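You operate a simulated robot arm through the tools that you are given. There is no shell and no other tool.

Carry out the task below with a simulated two-armed robot. There is one attempt and no reset: what you move stays moved.

Task
Join the two reels in the press block at the tape width on their labels.
Fine: set the width knob, both clamps in, then push the red press knob down.

The check looks at the end state, three seconds after you hand in, the way a careful person would. Anything else that was tipped, shoved, dropped, spilled or broken makes it a failure.

Robot
Two 7-joint arms with two-finger grippers on one trunk that stands fixed in place. Base frame: the origin is at the foot of the trunk, x ahead of it, y to its left, z up; the work surface is at about z = 86.4. Lengths are in cm, angles in degrees, forces in N, time in s.
The left shoulder is at [4.1, 17.5, 122.8], the right one opposite. With the tool pointing down near the work surface each hand reaches from about 10 to 84 cm from the base axis, measured 20 degrees to its own side. Payload 2.94 kg a hand.
The tool frame of a hand sits at the grasp point between the pads (the TCP): z along the fingers, y along the line on which they close. The tips reach 3 cm beyond it. The gripper opens to 13.8 cm. The gripper's body begins 10.9 cm behind the TCP.
Orientation is that of the tool frame in the base frame, as a unit quaternion [x, y, z, w]. With the fingers straight down and closing along the base's y, the tool's x points along the base's -x, its y along +y and its z along -z.

Tools
- The arms move only by the tool drive_tool. It takes "left_deltas", "right_deltas" or both (then of equal length, played together; a hand with none holds still); each is a list of rows, each a list of 3 entries, a list of its own where there are three numbers: the opening, from 0 (shut) to 1 (fully open), then the shift along the tool's x, y, z in cm, then the turn, a rotation vector about the tool's x, y, z in degrees. In form: [[claw, [tx, ty, tz], [ax, ay, az]], ...]. A call has 1 to 20 rows; each row shifts and turns the commanded pose from where the row before left it, along the tool's axes as they then stand. A row lasts 0.2 s, in which the tool goes at most 5 cm and 8.6 degrees; a call with a longer step from one row to the next is refused whole, and so is a gripper value outside its range. A pose out of reach is approached as far as the arm can. The call stops where the force on the tool passes 40 N (or 10 N more than at its start, if that is more) or the arm is blocked; 0.2 s more then pass. The fingers move at their own pace and stop on an object; they squeeze with about 34 N. The grip force told is the motor's: it shows also when the fingers shut on nothing. Time passes only in rows, and 0.2 s behind the last, so rows that do not move let the fingers close. The reply holds the time, the measured pose of the TCP, the force on the tool along the base axes, the opening and the grip force, in the units named above and with some noise, with the torque about the TCP (base axes, N m) and any sound that the robot's microphone picked up.
- Cameras (640 x 400 px; columns grow to the right, rows downward): "scene" is now at [9.59, -4.95, 172.22]; the picture's right is [-0.55, -0.83, 0.00], its down [-0.49, 0.32, -0.81] and it looks along [0.67, -0.45, -0.59] (base axes); focal length 325 px, centre (320, 200). "left" rides on the left gripper at [7.1, -1.9, -14.6] in its tool frame; the picture's right is [0.26, 0.97, 0.00], its down [-0.85, 0.23, -0.48] and it looks along [-0.46, 0.12, 0.88] (tool axes); focal length 280 px, centre (320, 200). "right" rides on the right gripper at [7.1, 1.9, -14.6] in its tool frame; the picture's right is [-0.26, 0.97, 0.00], its down [-0.85, -0.23, -0.48] and it looks along [-0.46, -0.12, 0.88] (tool axes); focal length 280 px, centre (320, 200). There is no depth. A picture from a camera that has moved, and an enlarged one, comes with that camera's place and axes in the base frame and with its lens.
- get_image(camera): a new picture of that camera. The clock stands still meanwhile.
- lift_body(by): slides the trunk up (or, below 0, down) by that many cm; the arms and the scene camera ride with it, the base frame stays. It gives what a move gives, with no picture.
- pan_tilt(pan, tilt): turns the head with the scene camera to pan (to the left, within 120 degrees either way) and tilt (down, from -29 to 69), counted from straight ahead of the robot. It gives what a move gives.
- zoom(camera, box): a new picture of the part [left, top, right, bottom] of that camera's present view, enlarged. The clock stands still meanwhile.
- finish_job(): hands the job in; it is judged then, once.

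Nothing tells you positions but the pictures and the camera data. Unless the task says otherwise, let go and move clear before handing in.

The tools are called after ">>>" as name(argument=value, ...) on one line, values as JSON. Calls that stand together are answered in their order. drive_tool: Moves the arms, as the interface text tells. Its arguments: {"type":"object","properties":{"left_deltas":{"type":"array","items":{"type":"array"}},"right_deltas":{"type":"array","items":{"type":"array"}}},"required":[]} The other tools are called the same way: lift_body (by) slides the trunk up or down; pan_tilt (pan, tilt) turns the head that bears the scene camera; get_image (camera) takes a picture; zoom (camera, box) takes an enlarged picture of a part of a camera's view; finish_job () hands the job in.

At the start:

```text
t: 0.0
left_ee_pos: [51.14, 1.45, 129.46]
left_ee_rot: [-0.001, 1.0, 0.0, 0.0]
left_force: [0.6, -1.4, -0.1]
left_wrist_torque: [0.0, -0.02, 0.02]
left_grip_width: 13.81
left_grip_force: 0.1
right_ee_pos: [48.46, -51.51, 135.37]
right_ee_rot: [0.0, 1.0, 0.0, -0.001]
right_force: [-0.2, 1.2, -0.3]
right_wrist_torque: [0.01, 0.0, 0.01]
right_grip_width: 13.81
right_grip_force: 0.1
trunk travel left (down, up): [-40.0, 33.4]
head pan, tilt: [-33.5, 36.0]
```

scene: 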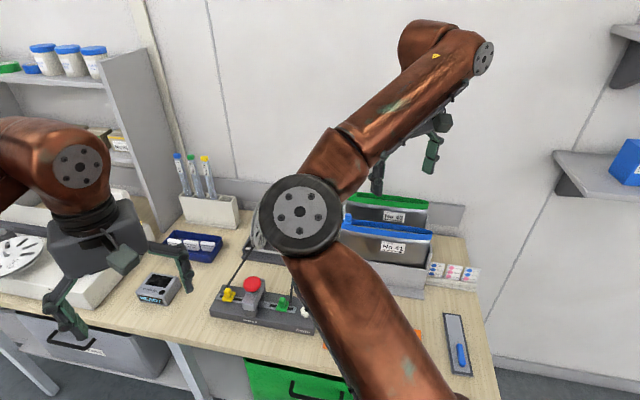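
right: 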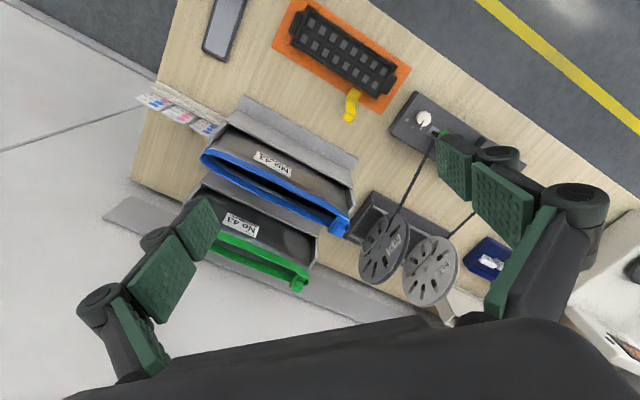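
left: 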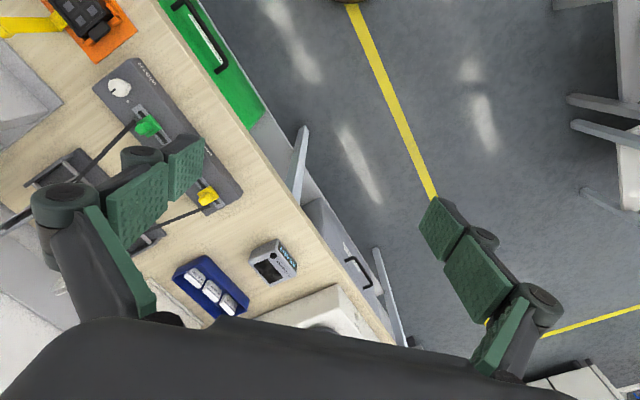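

I see a press block with a white width knob, green and yellow clamps and a red press knob, and two reels behind it. I'll look closer at the block and the reel labels before moving anything.

>>> zoom(camera="scene", box=[190, 220, 350, 340])

>>> zoom(camera="left", box=[60, 40, 260, 220])

>>> zoom(camera="right", box=[330, 80, 530, 320])

```text
3.33 times, centred on (270, 280) of scene
camera zoom: at [9.59, -4.95, 172.22], right [-0.55, -0.83, 0.0], down [-0.49, 0.32, -0.81], along [0.67, -0.45, -0.59], focal length 1082 px, centre (487, -67)
```

zoom: 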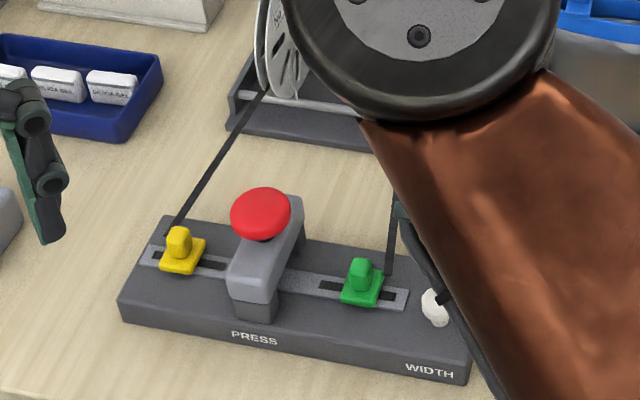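

```text
2.22 times, centred on (160, 130) of left
camera zoom: at [44.01, -0.25, 144.05], right [-0.26, 0.96, 0.0], down [0.85, 0.23, 0.48], along [0.46, 0.12, -0.88], focal length 623 px, centre (676, 356)
```

zoom: 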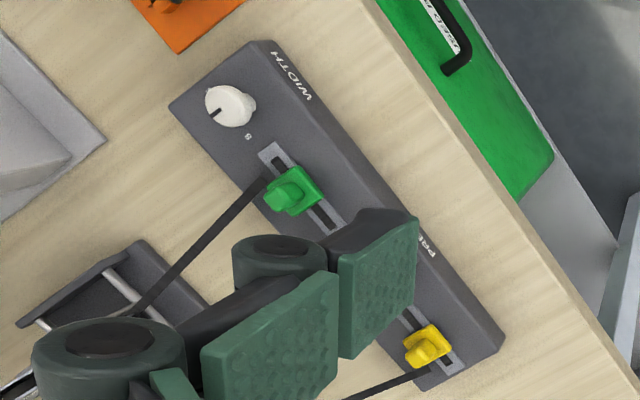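

```text
1.67 times, centred on (430, 200) of right
camera zoom: at [41.29, -49.63, 150.01], right [0.26, 0.97, 0.0], down [0.85, -0.23, 0.48], along [0.46, -0.12, -0.88], focal length 467 px, centre (137, 200)
```

zoom: 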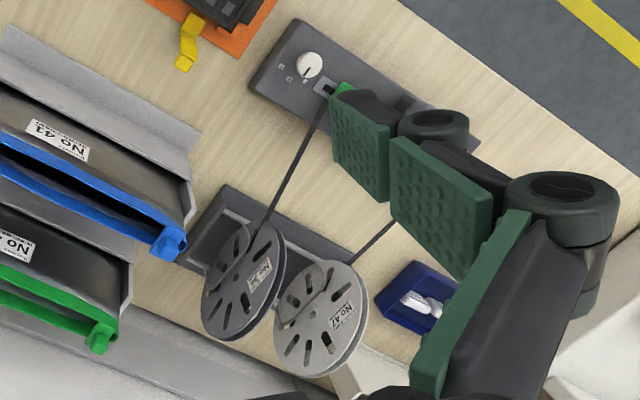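

The block sits at about 45° on the desk: knob near (59,-33), green clamp near (64,-29), press near (71,-23), yellow clamp near (76,-16.5). Next I'll zoom in on the reel labels and the dial marks.

>>> zoom(camera="right", box=[355, 205, 465, 310])

>>> zoom(camera="right", box=[385, 85, 455, 145])

>>> zoom(camera="left", box=[85, 50, 165, 130])

>>> zoom(camera="scene", box=[225, 190, 285, 260])

```text
3.81 times, centred on (410, 258) of right
camera zoom: at [41.29, -49.63, 150.01], right [0.26, 0.97, 0.0], down [0.85, -0.23, 0.48], along [0.46, -0.12, -0.88], focal length 1068 px, centre (-23, -19)
```

zoom: 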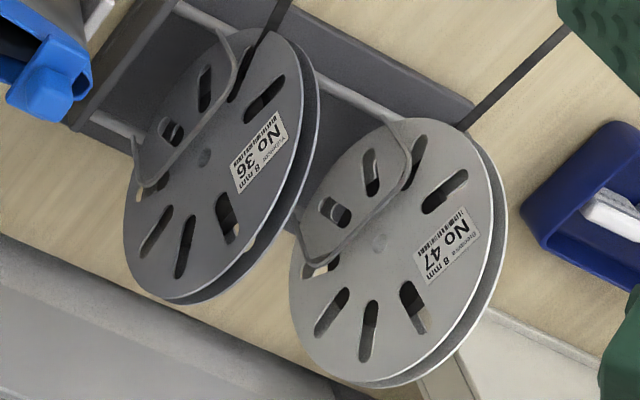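

```text
6.67 times, centred on (420, 115) of right
camera zoom: at [41.29, -49.63, 150.01], right [0.26, 0.97, 0.0], down [0.85, -0.23, 0.48], along [0.46, -0.12, -0.88], focal length 1869 px, centre (-347, 767)
```

zoom: 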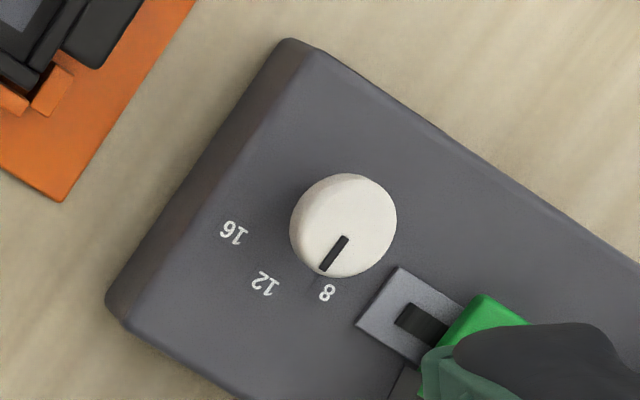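

```text
5.00 times, centred on (125, 90) of left
camera zoom: at [44.01, -0.25, 144.05], right [-0.26, 0.96, 0.0], down [0.85, 0.23, 0.48], along [0.46, 0.12, -0.88], focal length 1402 px, centre (1295, 750)
```

zoom: 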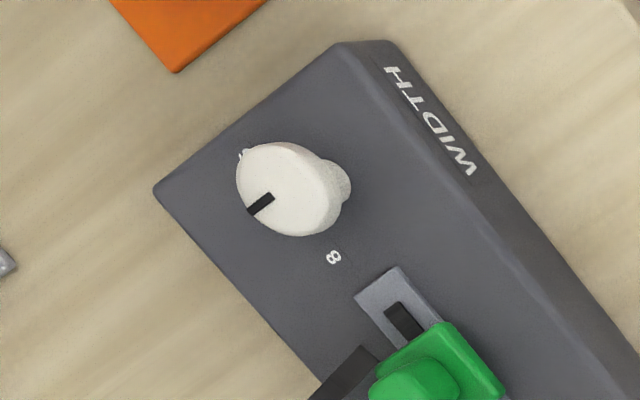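

```text
5.71 times, centred on (255, 225) of scene
camera zoom: at [9.59, -4.95, 172.22], right [-0.55, -0.83, 0.0], down [-0.49, 0.32, -0.81], along [0.67, -0.45, -0.59], focal length 1856 px, centre (691, 57)
```

zoom: 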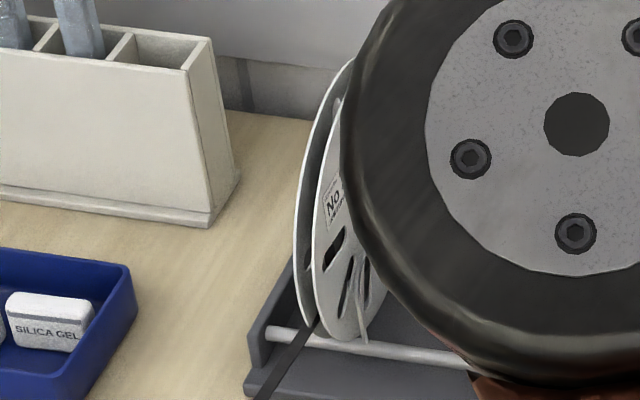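

Both reel labels read 8 mm, and the dial carries 8, 12 and 16, with the pointer apparently on 12 now. I'll bring the right hand over the knob side of the block for a better look and pull the left hand back out of the way.

>>> drive_tool(right_deltas=[[1, [0, 3.2, 3.3], [0, 0, 0]], [1, [0, 3.2, 3.3], [0, 0, 0]], [1, [0, 3.2, 3.3], [0, 0, 0]], [1, [0, 3.2, 3.3], [0, 0, 0]], [1, [0, 3.2, 3.3], [0, 0, 0]], [1, [0, 3.2, 3.3], [0, 0, 0]], [1, [0, 3.2, 3.3], [0, 0, 0]]], left_deltas=[[1, [3, 1, 0], [0, 0, 0]], [1, [3, 1, 0], [0, 0, 0]], [1, [3, 1, 0], [0, 0, 0]], [1, [3, 1, 0], [0, 0, 0]], [1, [3, 1, 0], [0, 0, 0]], [1, [0, 0, 0], [0, 0, 0]], [1, [0, 0, 0], [0, 0, 0]]])

>>> get_image(camera="right")

>>> get_image(camera="scene")

>>> get_image(camera="left")

```text
t: 1.0
left_ee_pos: [40.37, 6.11, 129.02]
left_ee_rot: [-0.015, 1.0, 0.006, 0.001]
left_force: [-0.1, 15.9, -4.4]
left_wrist_torque: [-0.69, -0.02, -0.01]
left_grip_width: 12.55
left_grip_force: 0.1
right_ee_pos: [48.58, -39.54, 123.13]
right_ee_rot: [0.002, 1.0, -0.001, 0.003]
right_force: [0.1, 1.1, 0.8]
right_wrist_torque: [-0.05, 0.0, 0.03]
right_grip_width: 13.78
right_grip_force: 0.0
trunk travel left (down, up): [-40.0, 33.4]
head pan, tilt: [-33.5, 36.0]
stopped in row 4 (left hand): the force on the tool passed its limit at 53 N (the readings are from after the stop); the commanded pose is now the measured one
```

```text
taken
camera right: at [41.4, -37.57, 137.76], right [0.26, 0.96, 0.0], down [0.85, -0.23, 0.48], along [0.46, -0.13, -0.88], focal length 280 px, centre (320, 200)
```

right: 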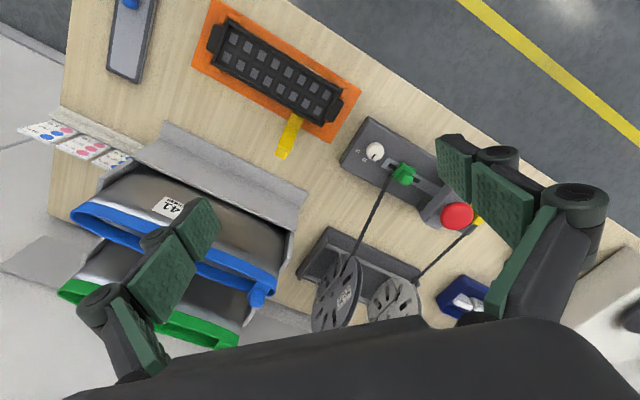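

```text
taken
camera scene: at [9.62, -4.68, 172.23], right [-0.55, -0.83, 0.0], down [-0.49, 0.32, -0.81], along [0.67, -0.45, -0.59], focal length 325 px, centre (320, 200)
```

scene: 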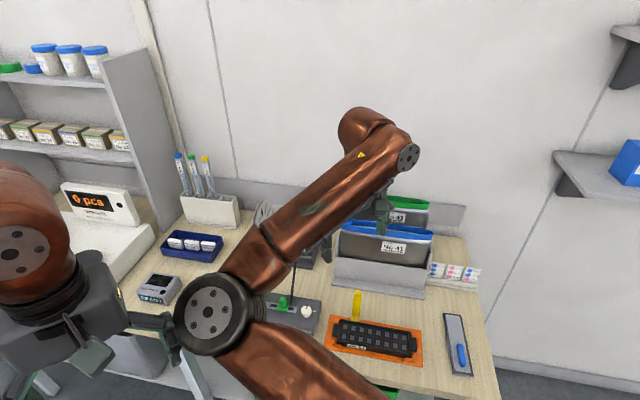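

```text
taken
camera left: at [33.44, 3.91, 143.6], right [-0.29, 0.96, 0.01], down [0.84, 0.25, 0.48], along [0.46, 0.15, -0.88], focal length 280 px, centre (320, 200)
```

left: 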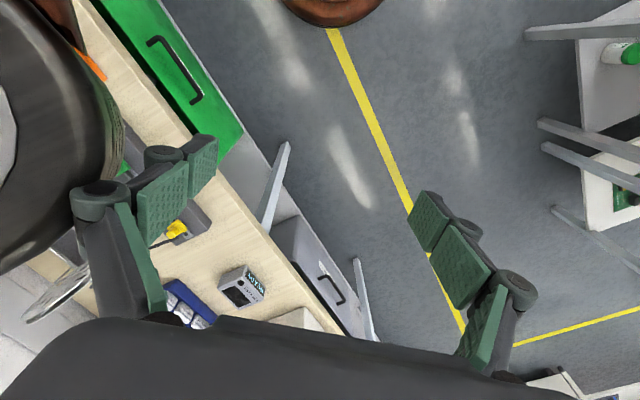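

The left finger touched the right forearm, and nothing on the desk was involved. I'll slide the left hand away to its left, over open floor.

>>> drive_tool(left_deltas=[[1, [0, 3, 0], [0, 0, 0]], [1, [0, 4, 0], [0, 0, 0]], [1, [0, 4, 0], [0, 0, 0]], [1, [0, 4, 0], [0, 0, 0]], [1, [0, 3, 0], [0, 0, 0]], [1, [0, 0, 0], [0, 0, 0]]])

>>> get_image(camera="scene")

```text
t: 2.4
left_ee_pos: [40.09, 23.59, 129.43]
left_ee_rot: [-0.013, 1.0, 0.005, 0.002]
left_force: [-0.2, -0.2, -0.3]
left_wrist_torque: [0.02, -0.02, 0.03]
left_grip_width: 13.8
left_grip_force: 0.0
right_ee_pos: [48.54, -39.62, 122.99]
right_ee_rot: [0.001, 1.0, 0.0, 0.001]
right_force: [0.6, 0.2, 0.7]
right_wrist_torque: [0.0, 0.06, -0.01]
right_grip_width: 13.79
right_grip_force: 0.1
trunk travel left (down, up): [-40.0, 33.4]
head pan, tilt: [-33.5, 36.0]
```

```text
taken
camera scene: at [9.63, -4.95, 172.21], right [-0.55, -0.83, 0.0], down [-0.49, 0.32, -0.81], along [0.67, -0.45, -0.59], focal length 325 px, centre (320, 200)
```

scene: 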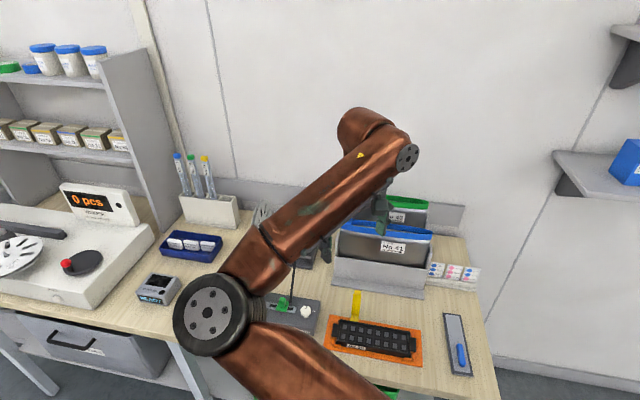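

The left hand is now clear. I'll look closely at the block from the right hand camera here before going nearer.

>>> zoom(camera="right", box=[335, 110, 495, 240])

>>> zoom(camera="right", box=[340, 120, 420, 180])

```text
3.08 times, centred on (415, 175) of right
camera zoom: at [41.43, -37.74, 137.65], right [0.26, 0.97, 0.0], down [0.85, -0.23, 0.48], along [0.46, -0.12, -0.88], focal length 863 px, centre (28, 277)
```

zoom: 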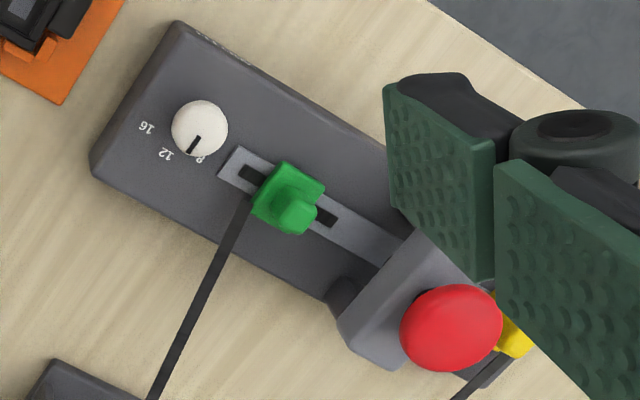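

```text
6.67 times, centred on (380, 150) of right
camera zoom: at [41.43, -37.74, 137.65], right [0.26, 0.97, 0.0], down [0.85, -0.23, 0.48], along [0.46, -0.12, -0.88], focal length 1869 px, centre (-80, 533)
```

zoom: 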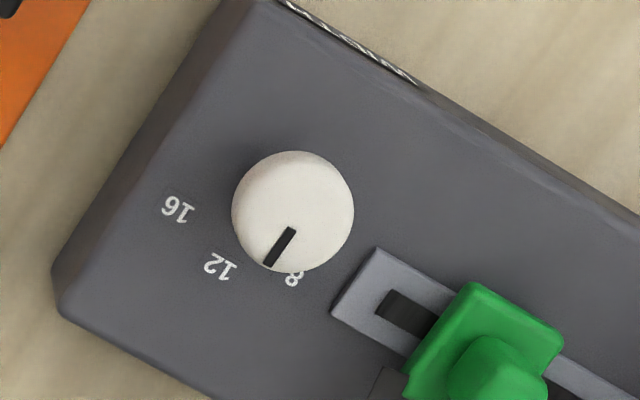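

The pointer works out at -45° in the base frame, which is the 12 mark, with 8 lying along +x, so the knob needs a 45° counterclockwise turn. The knob axis is near (58.75,-32.4) with its top at z≈92.3, so I'll move above it and check alignment.

>>> drive_tool(right_deltas=[[0.8, [-1.7, 1.2, 3], [0, 0, 0]], [0.6, [-1.7, 1.2, 3], [0, 0, 0]], [0.5, [-1.7, 1.2, 3], [0, 0, 0]], [0.5, [-1.7, 1.2, 3], [0, 0, 0]], [0.5, [-1.7, 1.2, 3], [0, 0, 0]], [0.5, [-1.7, 1.1, 3], [0, 0, 0]], [0.5, [0, 0, 0], [0, 0, 0]]])

>>> get_image(camera="right")

>>> get_image(camera="scene")

```text
t: 4.0
left_ee_pos: [39.92, 23.52, 129.29]
left_ee_rot: [-0.014, 1.0, 0.004, 0.002]
left_force: [-0.4, 0.0, -0.4]
left_wrist_torque: [-0.02, -0.02, 0.0]
left_grip_width: 13.79
left_grip_force: 0.0
right_ee_pos: [58.99, -32.22, 105.24]
right_ee_rot: [0.0, 1.0, 0.0, 0.002]
right_force: [-0.5, 0.2, 0.1]
right_wrist_torque: [0.0, -0.03, -0.01]
right_grip_width: 6.9
right_grip_force: 0.0
trunk travel left (down, up): [-40.0, 33.4]
head pan, tilt: [-33.5, 36.0]
```

```text
taken
camera right: at [51.71, -30.48, 119.81], right [0.26, 0.97, 0.0], down [0.85, -0.23, 0.48], along [0.46, -0.12, -0.88], focal length 280 px, centre (320, 200)
```

right: 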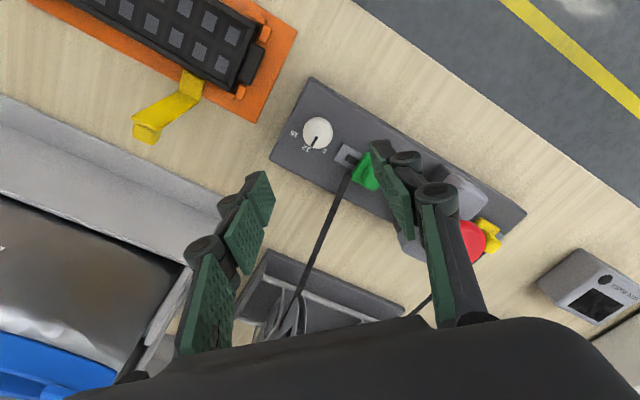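

```text
taken
camera scene: at [9.52, -4.91, 172.23], right [-0.55, -0.83, 0.0], down [-0.49, 0.32, -0.81], along [0.67, -0.45, -0.59], focal length 325 px, centre (320, 200)
```

scene: 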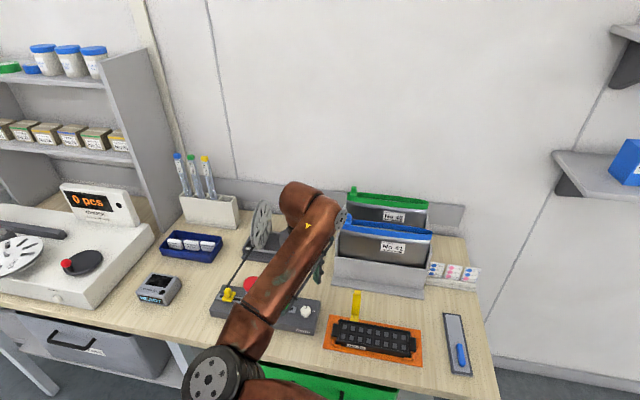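

>>> zoom(camera="right", box=[270, 90, 400, 200])

>>> zoom(camera="scene", box=[190, 240, 350, 340])

```text
3.64 times, centred on (335, 145) of right
camera zoom: at [51.71, -30.48, 119.81], right [0.26, 0.97, 0.0], down [0.85, -0.23, 0.48], along [0.46, -0.12, -0.88], focal length 1020 px, centre (266, 400)
```

zoom: 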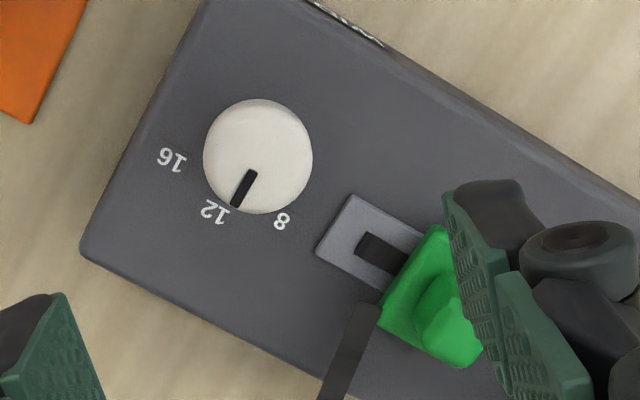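

```text
4.00 times, centred on (270, 290) of scene
camera zoom: at [9.52, -4.91, 172.23], right [-0.55, -0.83, 0.0], down [-0.49, 0.32, -0.81], along [0.67, -0.45, -0.59], focal length 1299 px, centre (520, -160)
```

zoom: 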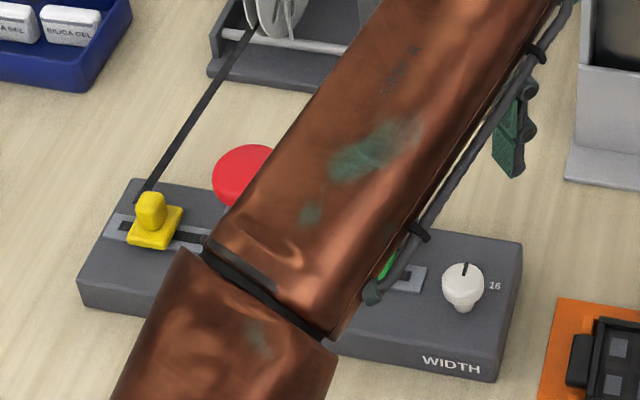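

The knob is centred under the fingers, and the neighbouring clamp and tape are clear of them. I'll descend so the tips stop about 0.5 cm above the block top.

>>> drive_tool(right_deltas=[[0.5, [0, 0, 3], [0, 0, 0]], [0.5, [0, 0, 3], [0, 0, 0]], [0.5, [0, 0, 3], [0, 0, 0]], [0.5, [0, 0, 1.5], [0, 0, 0]], [0.5, [0, 0, 0.8], [0, 0, 0]], [0.5, [0, 0, 0], [0, 0, 0]]])

>>> get_image(camera="right")

>>> zoom(camera="scene", box=[190, 240, 350, 340])

```text
t: 5.4
left_ee_pos: [40.24, 23.45, 129.42]
left_ee_rot: [-0.014, 1.0, 0.004, 0.001]
left_force: [-0.4, -0.6, 0.4]
left_wrist_torque: [0.0, 0.0, 0.01]
left_grip_width: 13.81
left_grip_force: 0.0
right_ee_pos: [58.88, -32.44, 93.79]
right_ee_rot: [0.001, 1.0, -0.001, 0.002]
right_force: [-0.4, 0.3, -0.7]
right_wrist_torque: [-0.03, 0.0, 0.01]
right_grip_width: 6.92
right_grip_force: 0.1
trunk travel left (down, up): [-40.0, 33.4]
head pan, tilt: [-33.5, 36.0]
```

```text
taken
camera right: at [51.72, -30.58, 108.4], right [0.26, 0.97, 0.0], down [0.85, -0.23, 0.48], along [0.46, -0.13, -0.88], focal length 280 px, centre (320, 200)
```

right: 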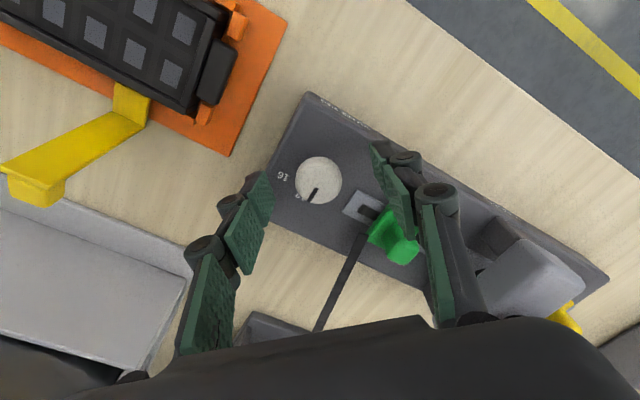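

```text
4.00 times, centred on (270, 290) of scene
camera zoom: at [9.58, -4.89, 172.22], right [-0.55, -0.83, 0.0], down [-0.49, 0.32, -0.81], along [0.67, -0.45, -0.59], focal length 1299 px, centre (520, -160)
```

zoom: 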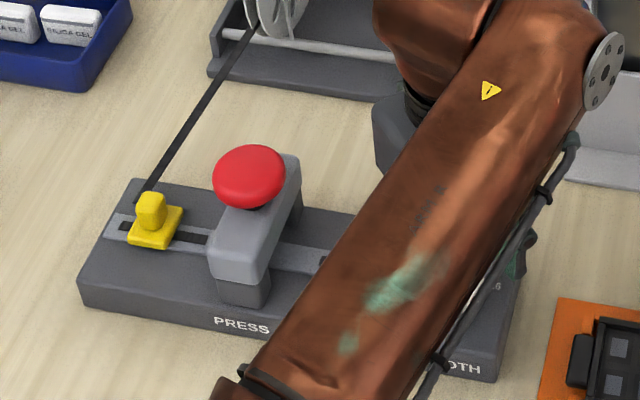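

The fingers straddle the knob with no contact. I'll close on it and check the grip.

>>> drive_tool(right_deltas=[[0.3, [0, 0, 0], [0, 0, 0]], [0.2, [0, 0, 0], [0, 0, 0]], [0.1, [0, 0, 0], [0, 0, 0]], [0.1, [0, 0, 0], [0, 0, 0]], [0.1, [0, 0, 0], [0, 0, 0]]])

>>> zoom(camera="right", box=[230, 100, 450, 260])

```text
t: 6.6
left_ee_pos: [40.17, 23.46, 129.42]
left_ee_rot: [-0.013, 1.0, 0.005, 0.002]
left_force: [-0.1, 0.6, 0.5]
left_wrist_torque: [0.0, 0.01, 0.02]
left_grip_width: 13.81
left_grip_force: 0.0
right_ee_pos: [58.85, -32.61, 93.76]
right_ee_rot: [0.0, 1.0, -0.001, 0.002]
right_force: [1.2, -6.5, -0.7]
right_wrist_torque: [-0.18, -0.01, -0.02]
right_grip_width: 2.9
right_grip_force: 45.0
trunk travel left (down, up): [-40.0, 33.4]
head pan, tilt: [-33.5, 36.0]
```

```text
2.50 times, centred on (340, 180) of right
camera zoom: at [51.72, -30.7, 108.42], right [0.26, 0.96, 0.0], down [0.85, -0.23, 0.48], along [0.46, -0.13, -0.88], focal length 701 px, centre (270, 250)
```

zoom: 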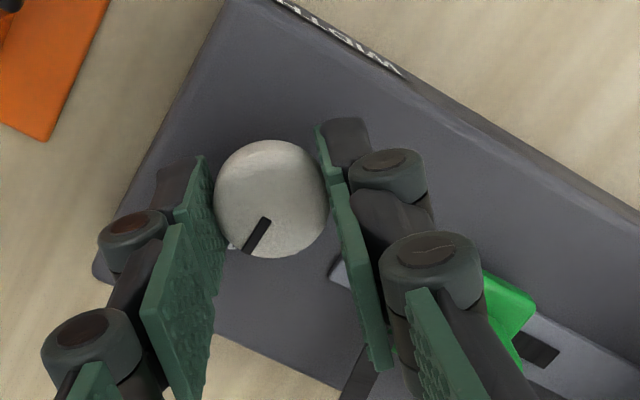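

The grip is firm at 2.9 cm across. Now I'll turn 45° counterclockwise seen from above, which is negative about the tool's z.

>>> drive_tool(right_deltas=[[0.1, [0, -0.12, 0], [0, 0, -7.5]], [0.1, [0, 0, 0], [0, 0, -7.5]], [0.1, [0, 0, 0], [0, 0, -7.5]], [0.1, [0, 0, 0], [0, 0, -7.5]], [0.1, [0, 0, 0], [0, 0, -7.5]], [0.1, [0, 0, 0], [0, 0, -7.5]], [0.1, [0, 0, 0], [0, 0, 0]]])

>>> zoom(camera="right", box=[230, 100, 450, 260])

```text
t: 8.2
left_ee_pos: [40.12, 23.5, 129.37]
left_ee_rot: [-0.014, 1.0, 0.005, 0.001]
left_force: [0.7, -0.6, 0.1]
left_wrist_torque: [0.01, -0.01, 0.01]
left_grip_width: 13.78
left_grip_force: 0.1
right_ee_pos: [58.95, -32.75, 93.85]
right_ee_rot: [-0.383, 0.924, -0.002, 0.002]
right_force: [1.2, -7.2, 4.7]
right_wrist_torque: [0.06, -0.26, -0.05]
right_grip_width: 2.88
right_grip_force: 45.2
trunk travel left (down, up): [-40.0, 33.4]
head pan, tilt: [-33.5, 36.0]
```

```text
2.50 times, centred on (340, 180) of right
camera zoom: at [52.46, -36.38, 108.42], right [-0.5, 0.87, 0.0], down [0.76, 0.44, 0.48], along [0.42, 0.24, -0.88], focal length 701 px, centre (270, 250)
```

zoom: 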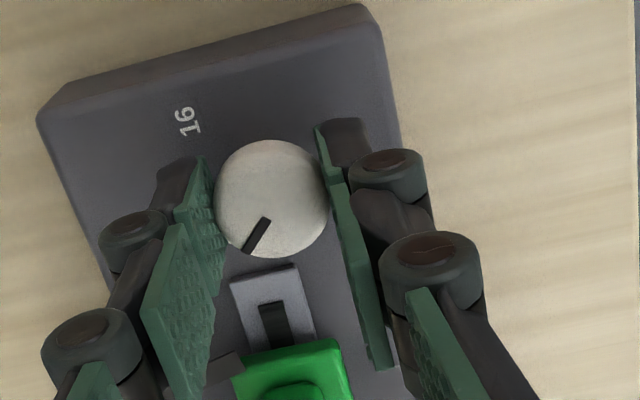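

The knob followed the full 45° with no sign of slipping. I'll release, rise straight up and check the pointer against the marks.

>>> drive_tool(right_deltas=[[0.3, [0, 0, 0], [0, 0, 0]], [0.45, [0, 0, 0], [0, 0, 0]], [0.45, [0, 0, 0], [0, 0, 0]], [0.45, [0, 0, -3], [0, 0, 0]], [0.45, [0, 0, -4], [0, 0, 0]], [0.45, [0, 0, -4], [0, 0, 0]], [0.45, [0, 0, 0], [0, 0, 0]]])

>>> get_image(camera="right")

>>> zoom(camera="right", box=[240, 80, 400, 200])

```text
t: 9.8
left_ee_pos: [40.21, 23.54, 129.31]
left_ee_rot: [-0.014, 1.0, 0.004, 0.001]
left_force: [0.2, -0.3, 0.6]
left_wrist_torque: [0.0, 0.02, 0.0]
left_grip_width: 13.8
left_grip_force: 0.0
right_ee_pos: [58.87, -32.68, 104.71]
right_ee_rot: [-0.382, 0.924, 0.0, 0.001]
right_force: [0.2, 0.3, 0.3]
right_wrist_torque: [0.04, 0.02, 0.0]
right_grip_width: 6.22
right_grip_force: 0.2
trunk travel left (down, up): [-40.0, 33.4]
head pan, tilt: [-33.5, 36.0]
```

```text
taken
camera right: at [52.46, -36.38, 119.4], right [-0.5, 0.87, 0.0], down [0.76, 0.44, 0.48], along [0.42, 0.24, -0.88], focal length 280 px, centre (320, 200)
```

right: 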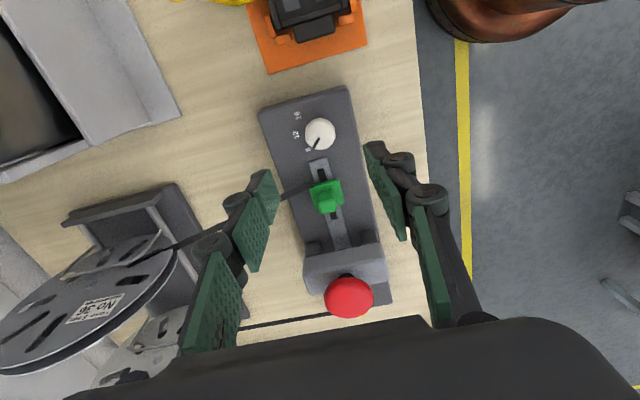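

```text
3.33 times, centred on (320, 140) of right
camera zoom: at [52.46, -36.38, 119.4], right [-0.5, 0.87, 0.0], down [0.76, 0.44, 0.48], along [0.42, 0.24, -0.88], focal length 935 px, centre (320, 400)
```

zoom: 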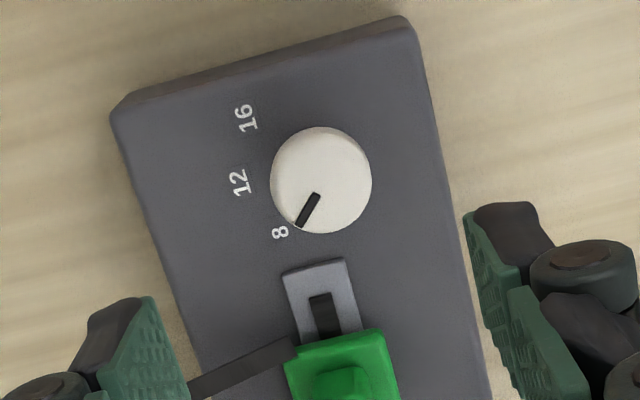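

The pointer now sits on the 8 mark. Next is the green clamp, so I'll look at its shape and slot.

>>> zoom(camera="right", box=[270, 140, 400, 320])

>>> zoom(camera="scene", box=[190, 240, 350, 340])

>>> get_image(camera="scene")

```text
2.22 times, centred on (335, 230) of right
camera zoom: at [52.46, -36.38, 119.4], right [-0.5, 0.87, 0.0], down [0.76, 0.44, 0.48], along [0.42, 0.24, -0.88], focal length 623 px, centre (287, 133)
```

zoom: 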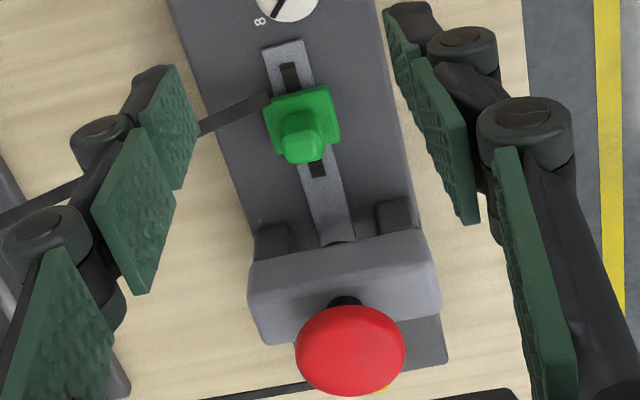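

```text
4.00 times, centred on (270, 290) of scene
camera zoom: at [9.65, -4.93, 172.21], right [-0.55, -0.83, 0.0], down [-0.49, 0.32, -0.81], along [0.67, -0.45, -0.59], focal length 1299 px, centre (520, -160)
```

zoom: 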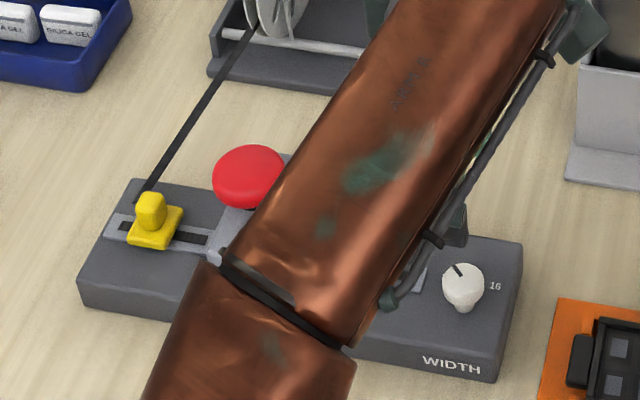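

```text
taken
camera scene: at [9.65, -4.93, 172.21], right [-0.55, -0.83, 0.0], down [-0.49, 0.32, -0.81], along [0.67, -0.45, -0.59], focal length 325 px, centre (320, 200)
```

scene: 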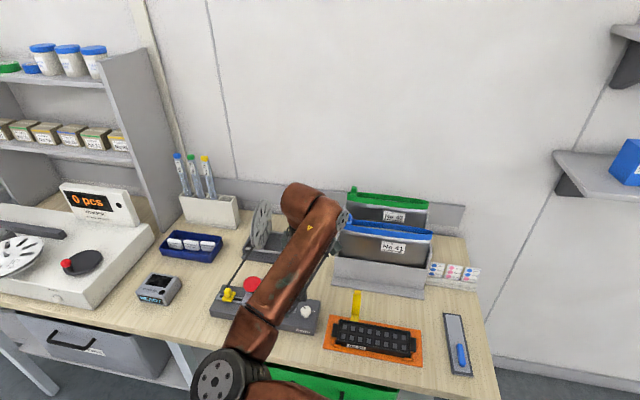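

The clamp is a plate with a peg on a rail, and the press is a bridge with the red knob above it. I'll tilt the left hand so its camera watches the block from the front-left as a second view while the right hand works.

>>> drive_tool(left_deltas=[[1, [0, 0, 0], [7.5, 0, 0]], [1, [0, 0, 0], [7.5, 0, 0]], [1, [0, 0, 0], [7.5, 0, 0]], [1, [0, 0, 0], [7.5, 0, 0]], [1, [0, 0, 0], [7.5, 0, 0]], [1, [0, 0, 0], [7.5, 0, 0]], [1, [0, 0, 0], [5, 0, 0]], [1, [0, 0, 0], [0, 0, 0]]])

>>> get_image(camera="left")

>>> get_image(camera="scene")

```text
t: 11.6
left_ee_pos: [39.81, 23.69, 129.21]
left_ee_rot: [-0.012, 0.908, -0.419, 0.007]
left_force: [0.1, -0.2, -0.9]
left_wrist_torque: [0.03, -0.02, -0.02]
left_grip_width: 13.79
left_grip_force: 0.0
right_ee_pos: [58.89, -32.73, 104.76]
right_ee_rot: [-0.382, 0.924, -0.001, 0.002]
right_force: [-0.4, -0.8, -0.5]
right_wrist_torque: [0.02, 0.01, -0.02]
right_grip_width: 6.19
right_grip_force: 0.1
trunk travel left (down, up): [-40.0, 33.4]
head pan, tilt: [-33.5, 36.0]
```

```text
taken
camera left: at [32.54, 33.45, 140.17], right [-0.28, 0.62, -0.74], down [0.83, 0.54, 0.14], along [0.48, -0.58, -0.66], focal length 280 px, centre (320, 200)
```

left: 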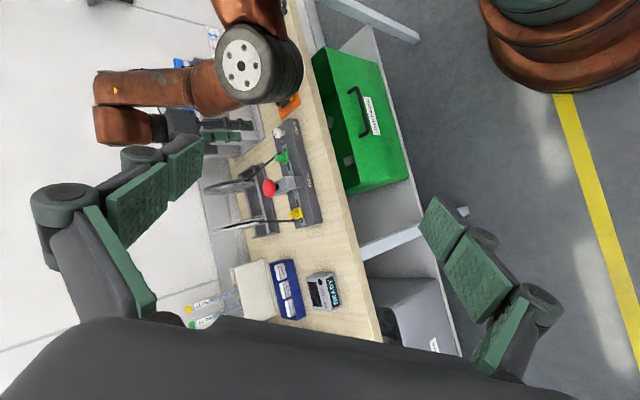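

```text
taken
camera scene: at [9.54, -4.92, 172.23], right [-0.55, -0.83, 0.0], down [-0.49, 0.32, -0.81], along [0.67, -0.45, -0.59], focal length 325 px, centre (320, 200)
```

scene: 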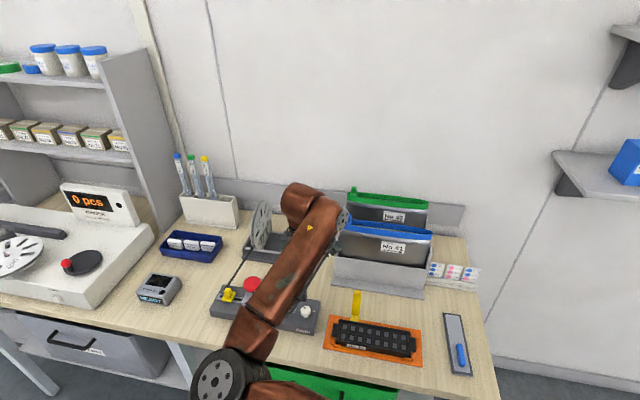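

The left camera now sees the whole block from the front-left. I'll zoom in there to pin down the heights of the clamp pegs and the red knob.

>>> zoom(camera="left", box=[235, 105, 335, 245])

>>> zoom(camera="left", box=[260, 120, 310, 170])

>>> zoom(camera="left", box=[260, 170, 320, 230])

```text
2.86 times, centred on (285, 175) of left
camera zoom: at [32.54, 33.45, 140.17], right [-0.28, 0.62, -0.74], down [0.83, 0.54, 0.14], along [0.48, -0.58, -0.66], focal length 801 px, centre (420, 271)
```

zoom: 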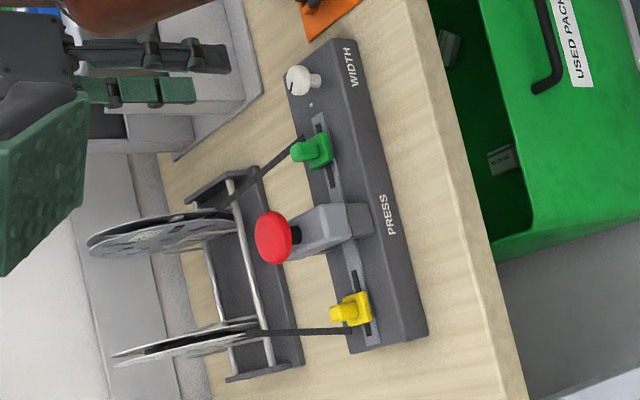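

```text
8.00 times, centred on (285, 145) of left
camera zoom: at [32.54, 33.45, 140.17], right [-0.28, 0.62, -0.74], down [0.83, 0.54, 0.14], along [0.48, -0.58, -0.66], focal length 2243 px, centre (600, 640)
```

zoom: 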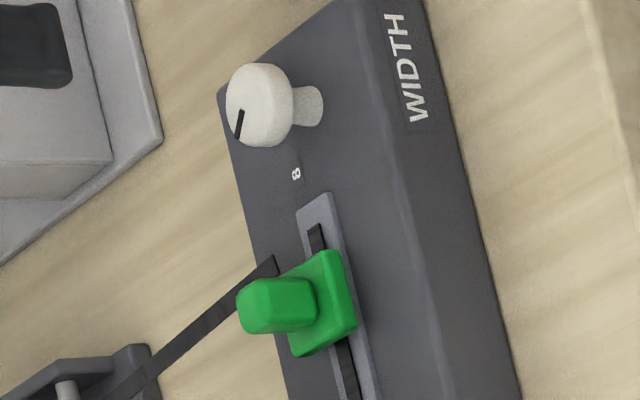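

```text
6.67 times, centred on (290, 200) of left
camera zoom: at [32.54, 33.45, 140.17], right [-0.28, 0.62, -0.74], down [0.83, 0.54, 0.14], along [0.48, -0.58, -0.66], focal length 1869 px, centre (520, 200)
```

zoom: 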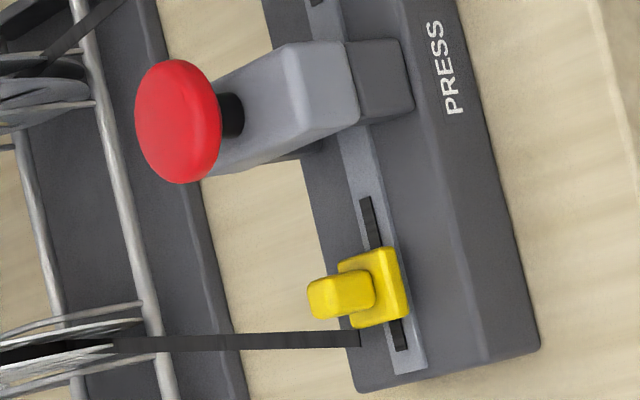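

The peg of the green clamp is near (65.0,-28.4) with its top at z≈93.5. I'll shut the fingers, move to the outer side of the peg clear of the tape, and come down to just above peg height to check.

>>> drive_tool(right_deltas=[[0.2, [-2.45, -0.5, 0], [0, 0, 0]], [0, [-2.4, -0.55, 0], [0, 0, 0]], [0, [0, 0, 2], [0, 0, 0]], [0, [0, 0, 2], [0, 0, 0]], [0, [0, 0, 2], [0, 0, 0]], [0, [0, 0, 0], [0, 0, 0]]])

>>> zoom(camera="left", box=[235, 105, 335, 205])

>>> zoom(camera="right", box=[230, 80, 430, 280])

```text
t: 13.0
left_ee_pos: [39.96, 23.66, 129.25]
left_ee_rot: [-0.012, 0.908, -0.418, 0.008]
left_force: [-0.3, 0.5, 0.5]
left_wrist_torque: [0.02, 0.0, 0.01]
left_grip_width: 13.83
left_grip_force: 0.0
right_ee_pos: [63.11, -29.96, 98.97]
right_ee_rot: [-0.383, 0.924, 0.0, 0.002]
right_force: [0.4, 0.0, 0.6]
right_wrist_torque: [0.02, -0.01, 0.01]
right_grip_width: 0.0
right_grip_force: 28.3
trunk travel left (down, up): [-40.0, 33.4]
head pan, tilt: [-33.5, 36.0]
```

```text
4.00 times, centred on (285, 155) of left
camera zoom: at [32.58, 33.47, 140.15], right [-0.28, 0.62, -0.73], down [0.83, 0.53, 0.14], along [0.48, -0.58, -0.66], focal length 1122 px, centre (460, 380)
```

zoom: 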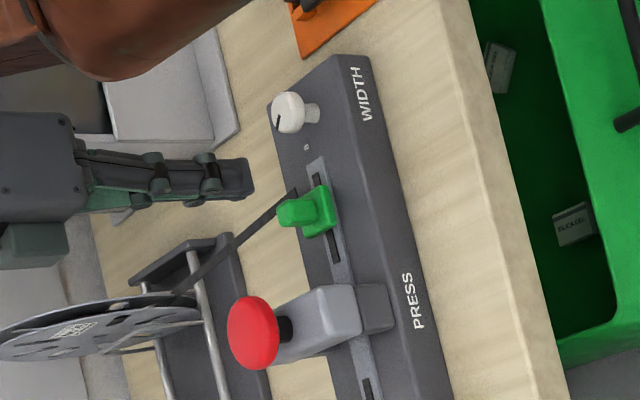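

```text
2.00 times, centred on (330, 180) of right
camera zoom: at [56.63, -33.65, 113.42], right [-0.5, 0.87, 0.0], down [0.76, 0.44, 0.48], along [0.42, 0.24, -0.88], focal length 561 px, centre (300, 240)
```

zoom: 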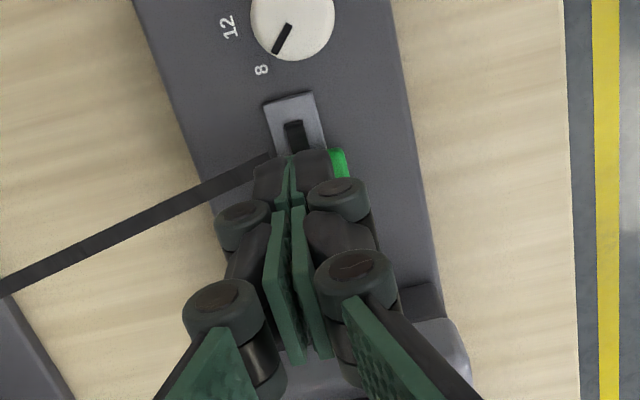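

The tips are just outboard of the clamp, and the tape lies low to the rear. I'll lower so the tips sit at about z=91.9, beside the peg and above the tape.

>>> drive_tool(right_deltas=[[0, [0.2, 0.2, 1.6], [0, 0, 0]], [0, [0, 0, 1.4], [0, 0, 0]], [0, [0, 0, 0.8], [0, 0, 0]], [0, [0, 0, 0], [0, 0, 0]]])

>>> zoom(camera="left", box=[255, 115, 325, 185])

>>> zoom(camera="right", box=[230, 80, 430, 280])

```text
t: 14.0
left_ee_pos: [39.9, 23.8, 129.17]
left_ee_rot: [-0.012, 0.908, -0.419, 0.007]
left_force: [-0.8, 0.4, 0.7]
left_wrist_torque: [0.0, -0.02, 0.03]
left_grip_width: 13.8
left_grip_force: 0.1
right_ee_pos: [62.78, -29.82, 94.97]
right_ee_rot: [-0.384, 0.923, -0.001, 0.001]
right_force: [-0.5, -0.1, 0.1]
right_wrist_torque: [0.03, 0.0, -0.02]
right_grip_width: 0.0
right_grip_force: 28.3
trunk travel left (down, up): [-40.0, 33.4]
head pan, tilt: [-33.5, 36.0]
```

```text
5.71 times, centred on (290, 150) of left
camera zoom: at [32.59, 33.46, 140.14], right [-0.28, 0.62, -0.73], down [0.83, 0.53, 0.14], along [0.48, -0.58, -0.66], focal length 1602 px, centre (491, 486)
```

zoom: 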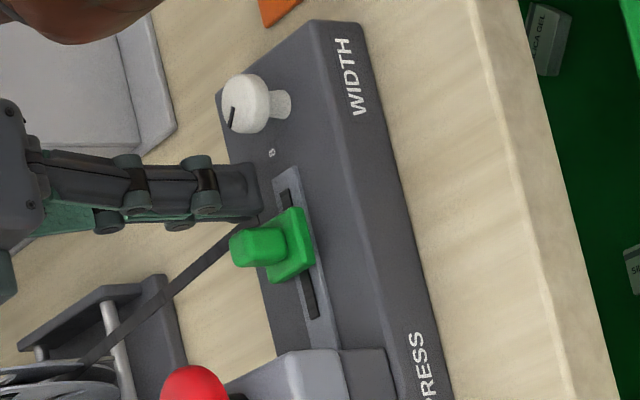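

```text
2.00 times, centred on (330, 180) of right
camera zoom: at [56.31, -33.58, 109.62], right [-0.5, 0.87, 0.0], down [0.76, 0.44, 0.48], along [0.42, 0.24, -0.88], focal length 561 px, centre (300, 240)
```

zoom: 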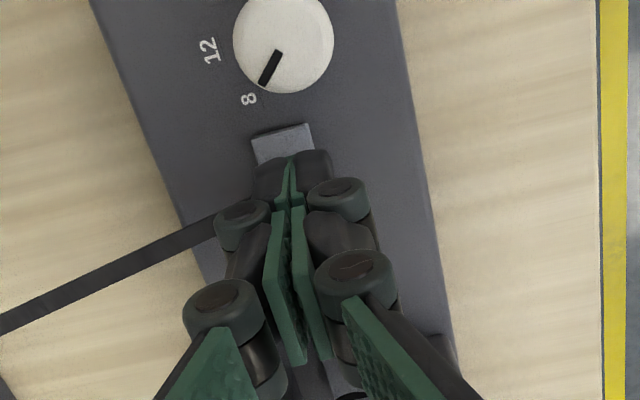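

No contact yet, and the gap to the peg is about 0.7 cm. I'll push slowly along the block towards the press and watch the force.

>>> drive_tool(right_deltas=[[0, [-0.3, 0, 0], [0, 0, 0]], [0, [-0.3, 0, 0], [0, 0, 0]], [0, [-0.3, 0, 0], [0, 0, 0]], [0, [-0.3, 0, 0], [0, 0, 0]], [0, [-0.3, 0, 0], [0, 0, 0]], [0, [-0.3, 0, 0], [0, 0, 0]]])

>>> zoom(camera="left", box=[255, 115, 325, 185])

```text
t: 15.4
left_ee_pos: [39.94, 23.62, 129.17]
left_ee_rot: [-0.013, 0.908, -0.418, 0.007]
left_force: [-0.4, 0.1, -0.1]
left_wrist_torque: [0.0, -0.02, -0.02]
left_grip_width: 13.76
left_grip_force: 0.1
right_ee_pos: [64.04, -28.62, 95.08]
right_ee_rot: [-0.383, 0.924, -0.001, 0.002]
right_force: [1.1, -0.5, 0.2]
right_wrist_torque: [0.01, -0.01, -0.01]
right_grip_width: 0.61
right_grip_force: 28.5
trunk travel left (down, up): [-40.0, 33.4]
head pan, tilt: [-33.5, 36.0]
```

```text
5.71 times, centred on (290, 150) of left
camera zoom: at [32.6, 33.46, 140.14], right [-0.28, 0.62, -0.73], down [0.83, 0.53, 0.14], along [0.48, -0.58, -0.66], focal length 1602 px, centre (491, 486)
```

zoom: 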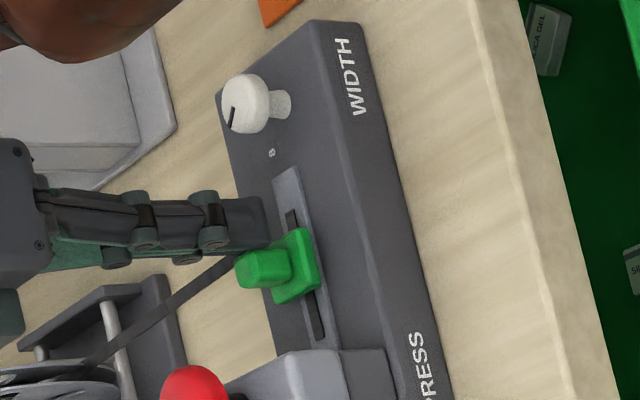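

The clamp slides easily, and the peg is nosing slightly between the fingers, which is harmless. I'll keep pushing slowly.

>>> drive_tool(right_deltas=[[0, [-0.3, 0, 0], [0, 0, 0]], [0, [-0.3, 0, 0], [0, 0, 0]], [0, [-0.3, 0, 0], [0, 0, 0]], [0, [-0.3, 0, 0], [0, 0, 0]]])

>>> zoom(camera="left", box=[255, 115, 325, 185])

>>> zoom(camera="right", box=[230, 80, 430, 280])

```text
t: 16.4
left_ee_pos: [40.02, 23.69, 129.17]
left_ee_rot: [-0.012, 0.908, -0.418, 0.007]
left_force: [-0.2, -0.6, -0.4]
left_wrist_torque: [-0.03, 0.02, 0.04]
left_grip_width: 13.81
left_grip_force: 0.0
right_ee_pos: [64.88, -27.84, 94.94]
right_ee_rot: [-0.382, 0.924, -0.001, 0.002]
right_force: [-0.5, -0.7, 0.5]
right_wrist_torque: [-0.01, 0.0, 0.0]
right_grip_width: 0.02
right_grip_force: 28.4
trunk travel left (down, up): [-40.0, 33.4]
head pan, tilt: [-33.5, 36.0]
```

```text
5.71 times, centred on (290, 150) of left
camera zoom: at [32.6, 33.47, 140.14], right [-0.28, 0.62, -0.73], down [0.83, 0.53, 0.14], along [0.48, -0.58, -0.66], focal length 1602 px, centre (491, 486)
```

zoom: 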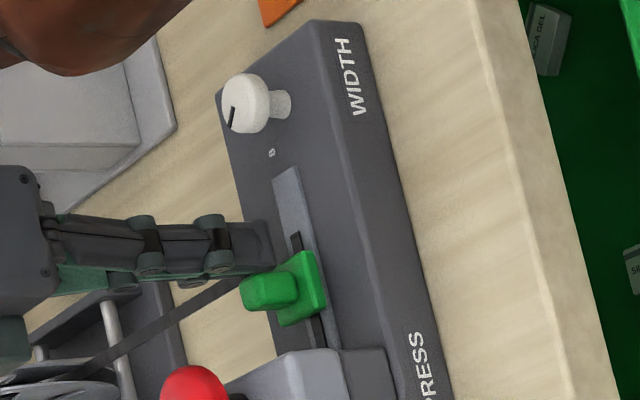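

```text
2.00 times, centred on (330, 180) of right
camera zoom: at [58.48, -31.48, 109.63], right [-0.5, 0.87, 0.0], down [0.76, 0.44, 0.48], along [0.42, 0.24, -0.88], focal length 561 px, centre (300, 240)
```

zoom: 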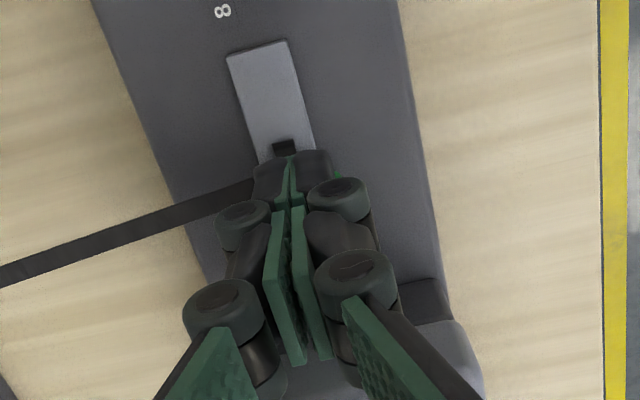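

The clamp has moved about 2 cm, and the dark strip of tape moves with it. I'll continue in small steps until it meets its stop.

>>> drive_tool(right_deltas=[[0, [-0.25, 0, 0], [0, 0, 0]], [0, [-0.25, 0, 0], [0, 0, 0]], [0, [-0.25, 0, 0], [0, 0, 0]], [0, [0, 0, 0], [0, 0, 0]]])

>>> zoom(camera="left", box=[255, 115, 325, 185])

```text
t: 17.4
left_ee_pos: [39.99, 23.61, 129.32]
left_ee_rot: [-0.012, 0.908, -0.418, 0.008]
left_force: [-0.2, -0.6, 0.5]
left_wrist_torque: [0.03, -0.03, 0.01]
left_grip_width: 13.83
left_grip_force: 0.1
right_ee_pos: [65.37, -27.31, 95.03]
right_ee_rot: [-0.382, 0.924, -0.001, 0.001]
right_force: [-0.2, -0.9, -0.4]
right_wrist_torque: [0.02, 0.06, 0.0]
right_grip_width: 0.0
right_grip_force: 28.3
trunk travel left (down, up): [-40.0, 33.4]
head pan, tilt: [-33.5, 36.0]
```

```text
5.71 times, centred on (290, 150) of left
camera zoom: at [32.6, 33.46, 140.14], right [-0.28, 0.62, -0.73], down [0.83, 0.53, 0.14], along [0.48, -0.58, -0.66], focal length 1602 px, centre (491, 486)
```

zoom: 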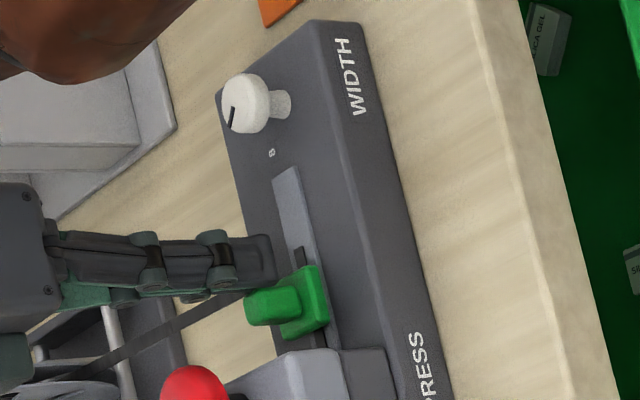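

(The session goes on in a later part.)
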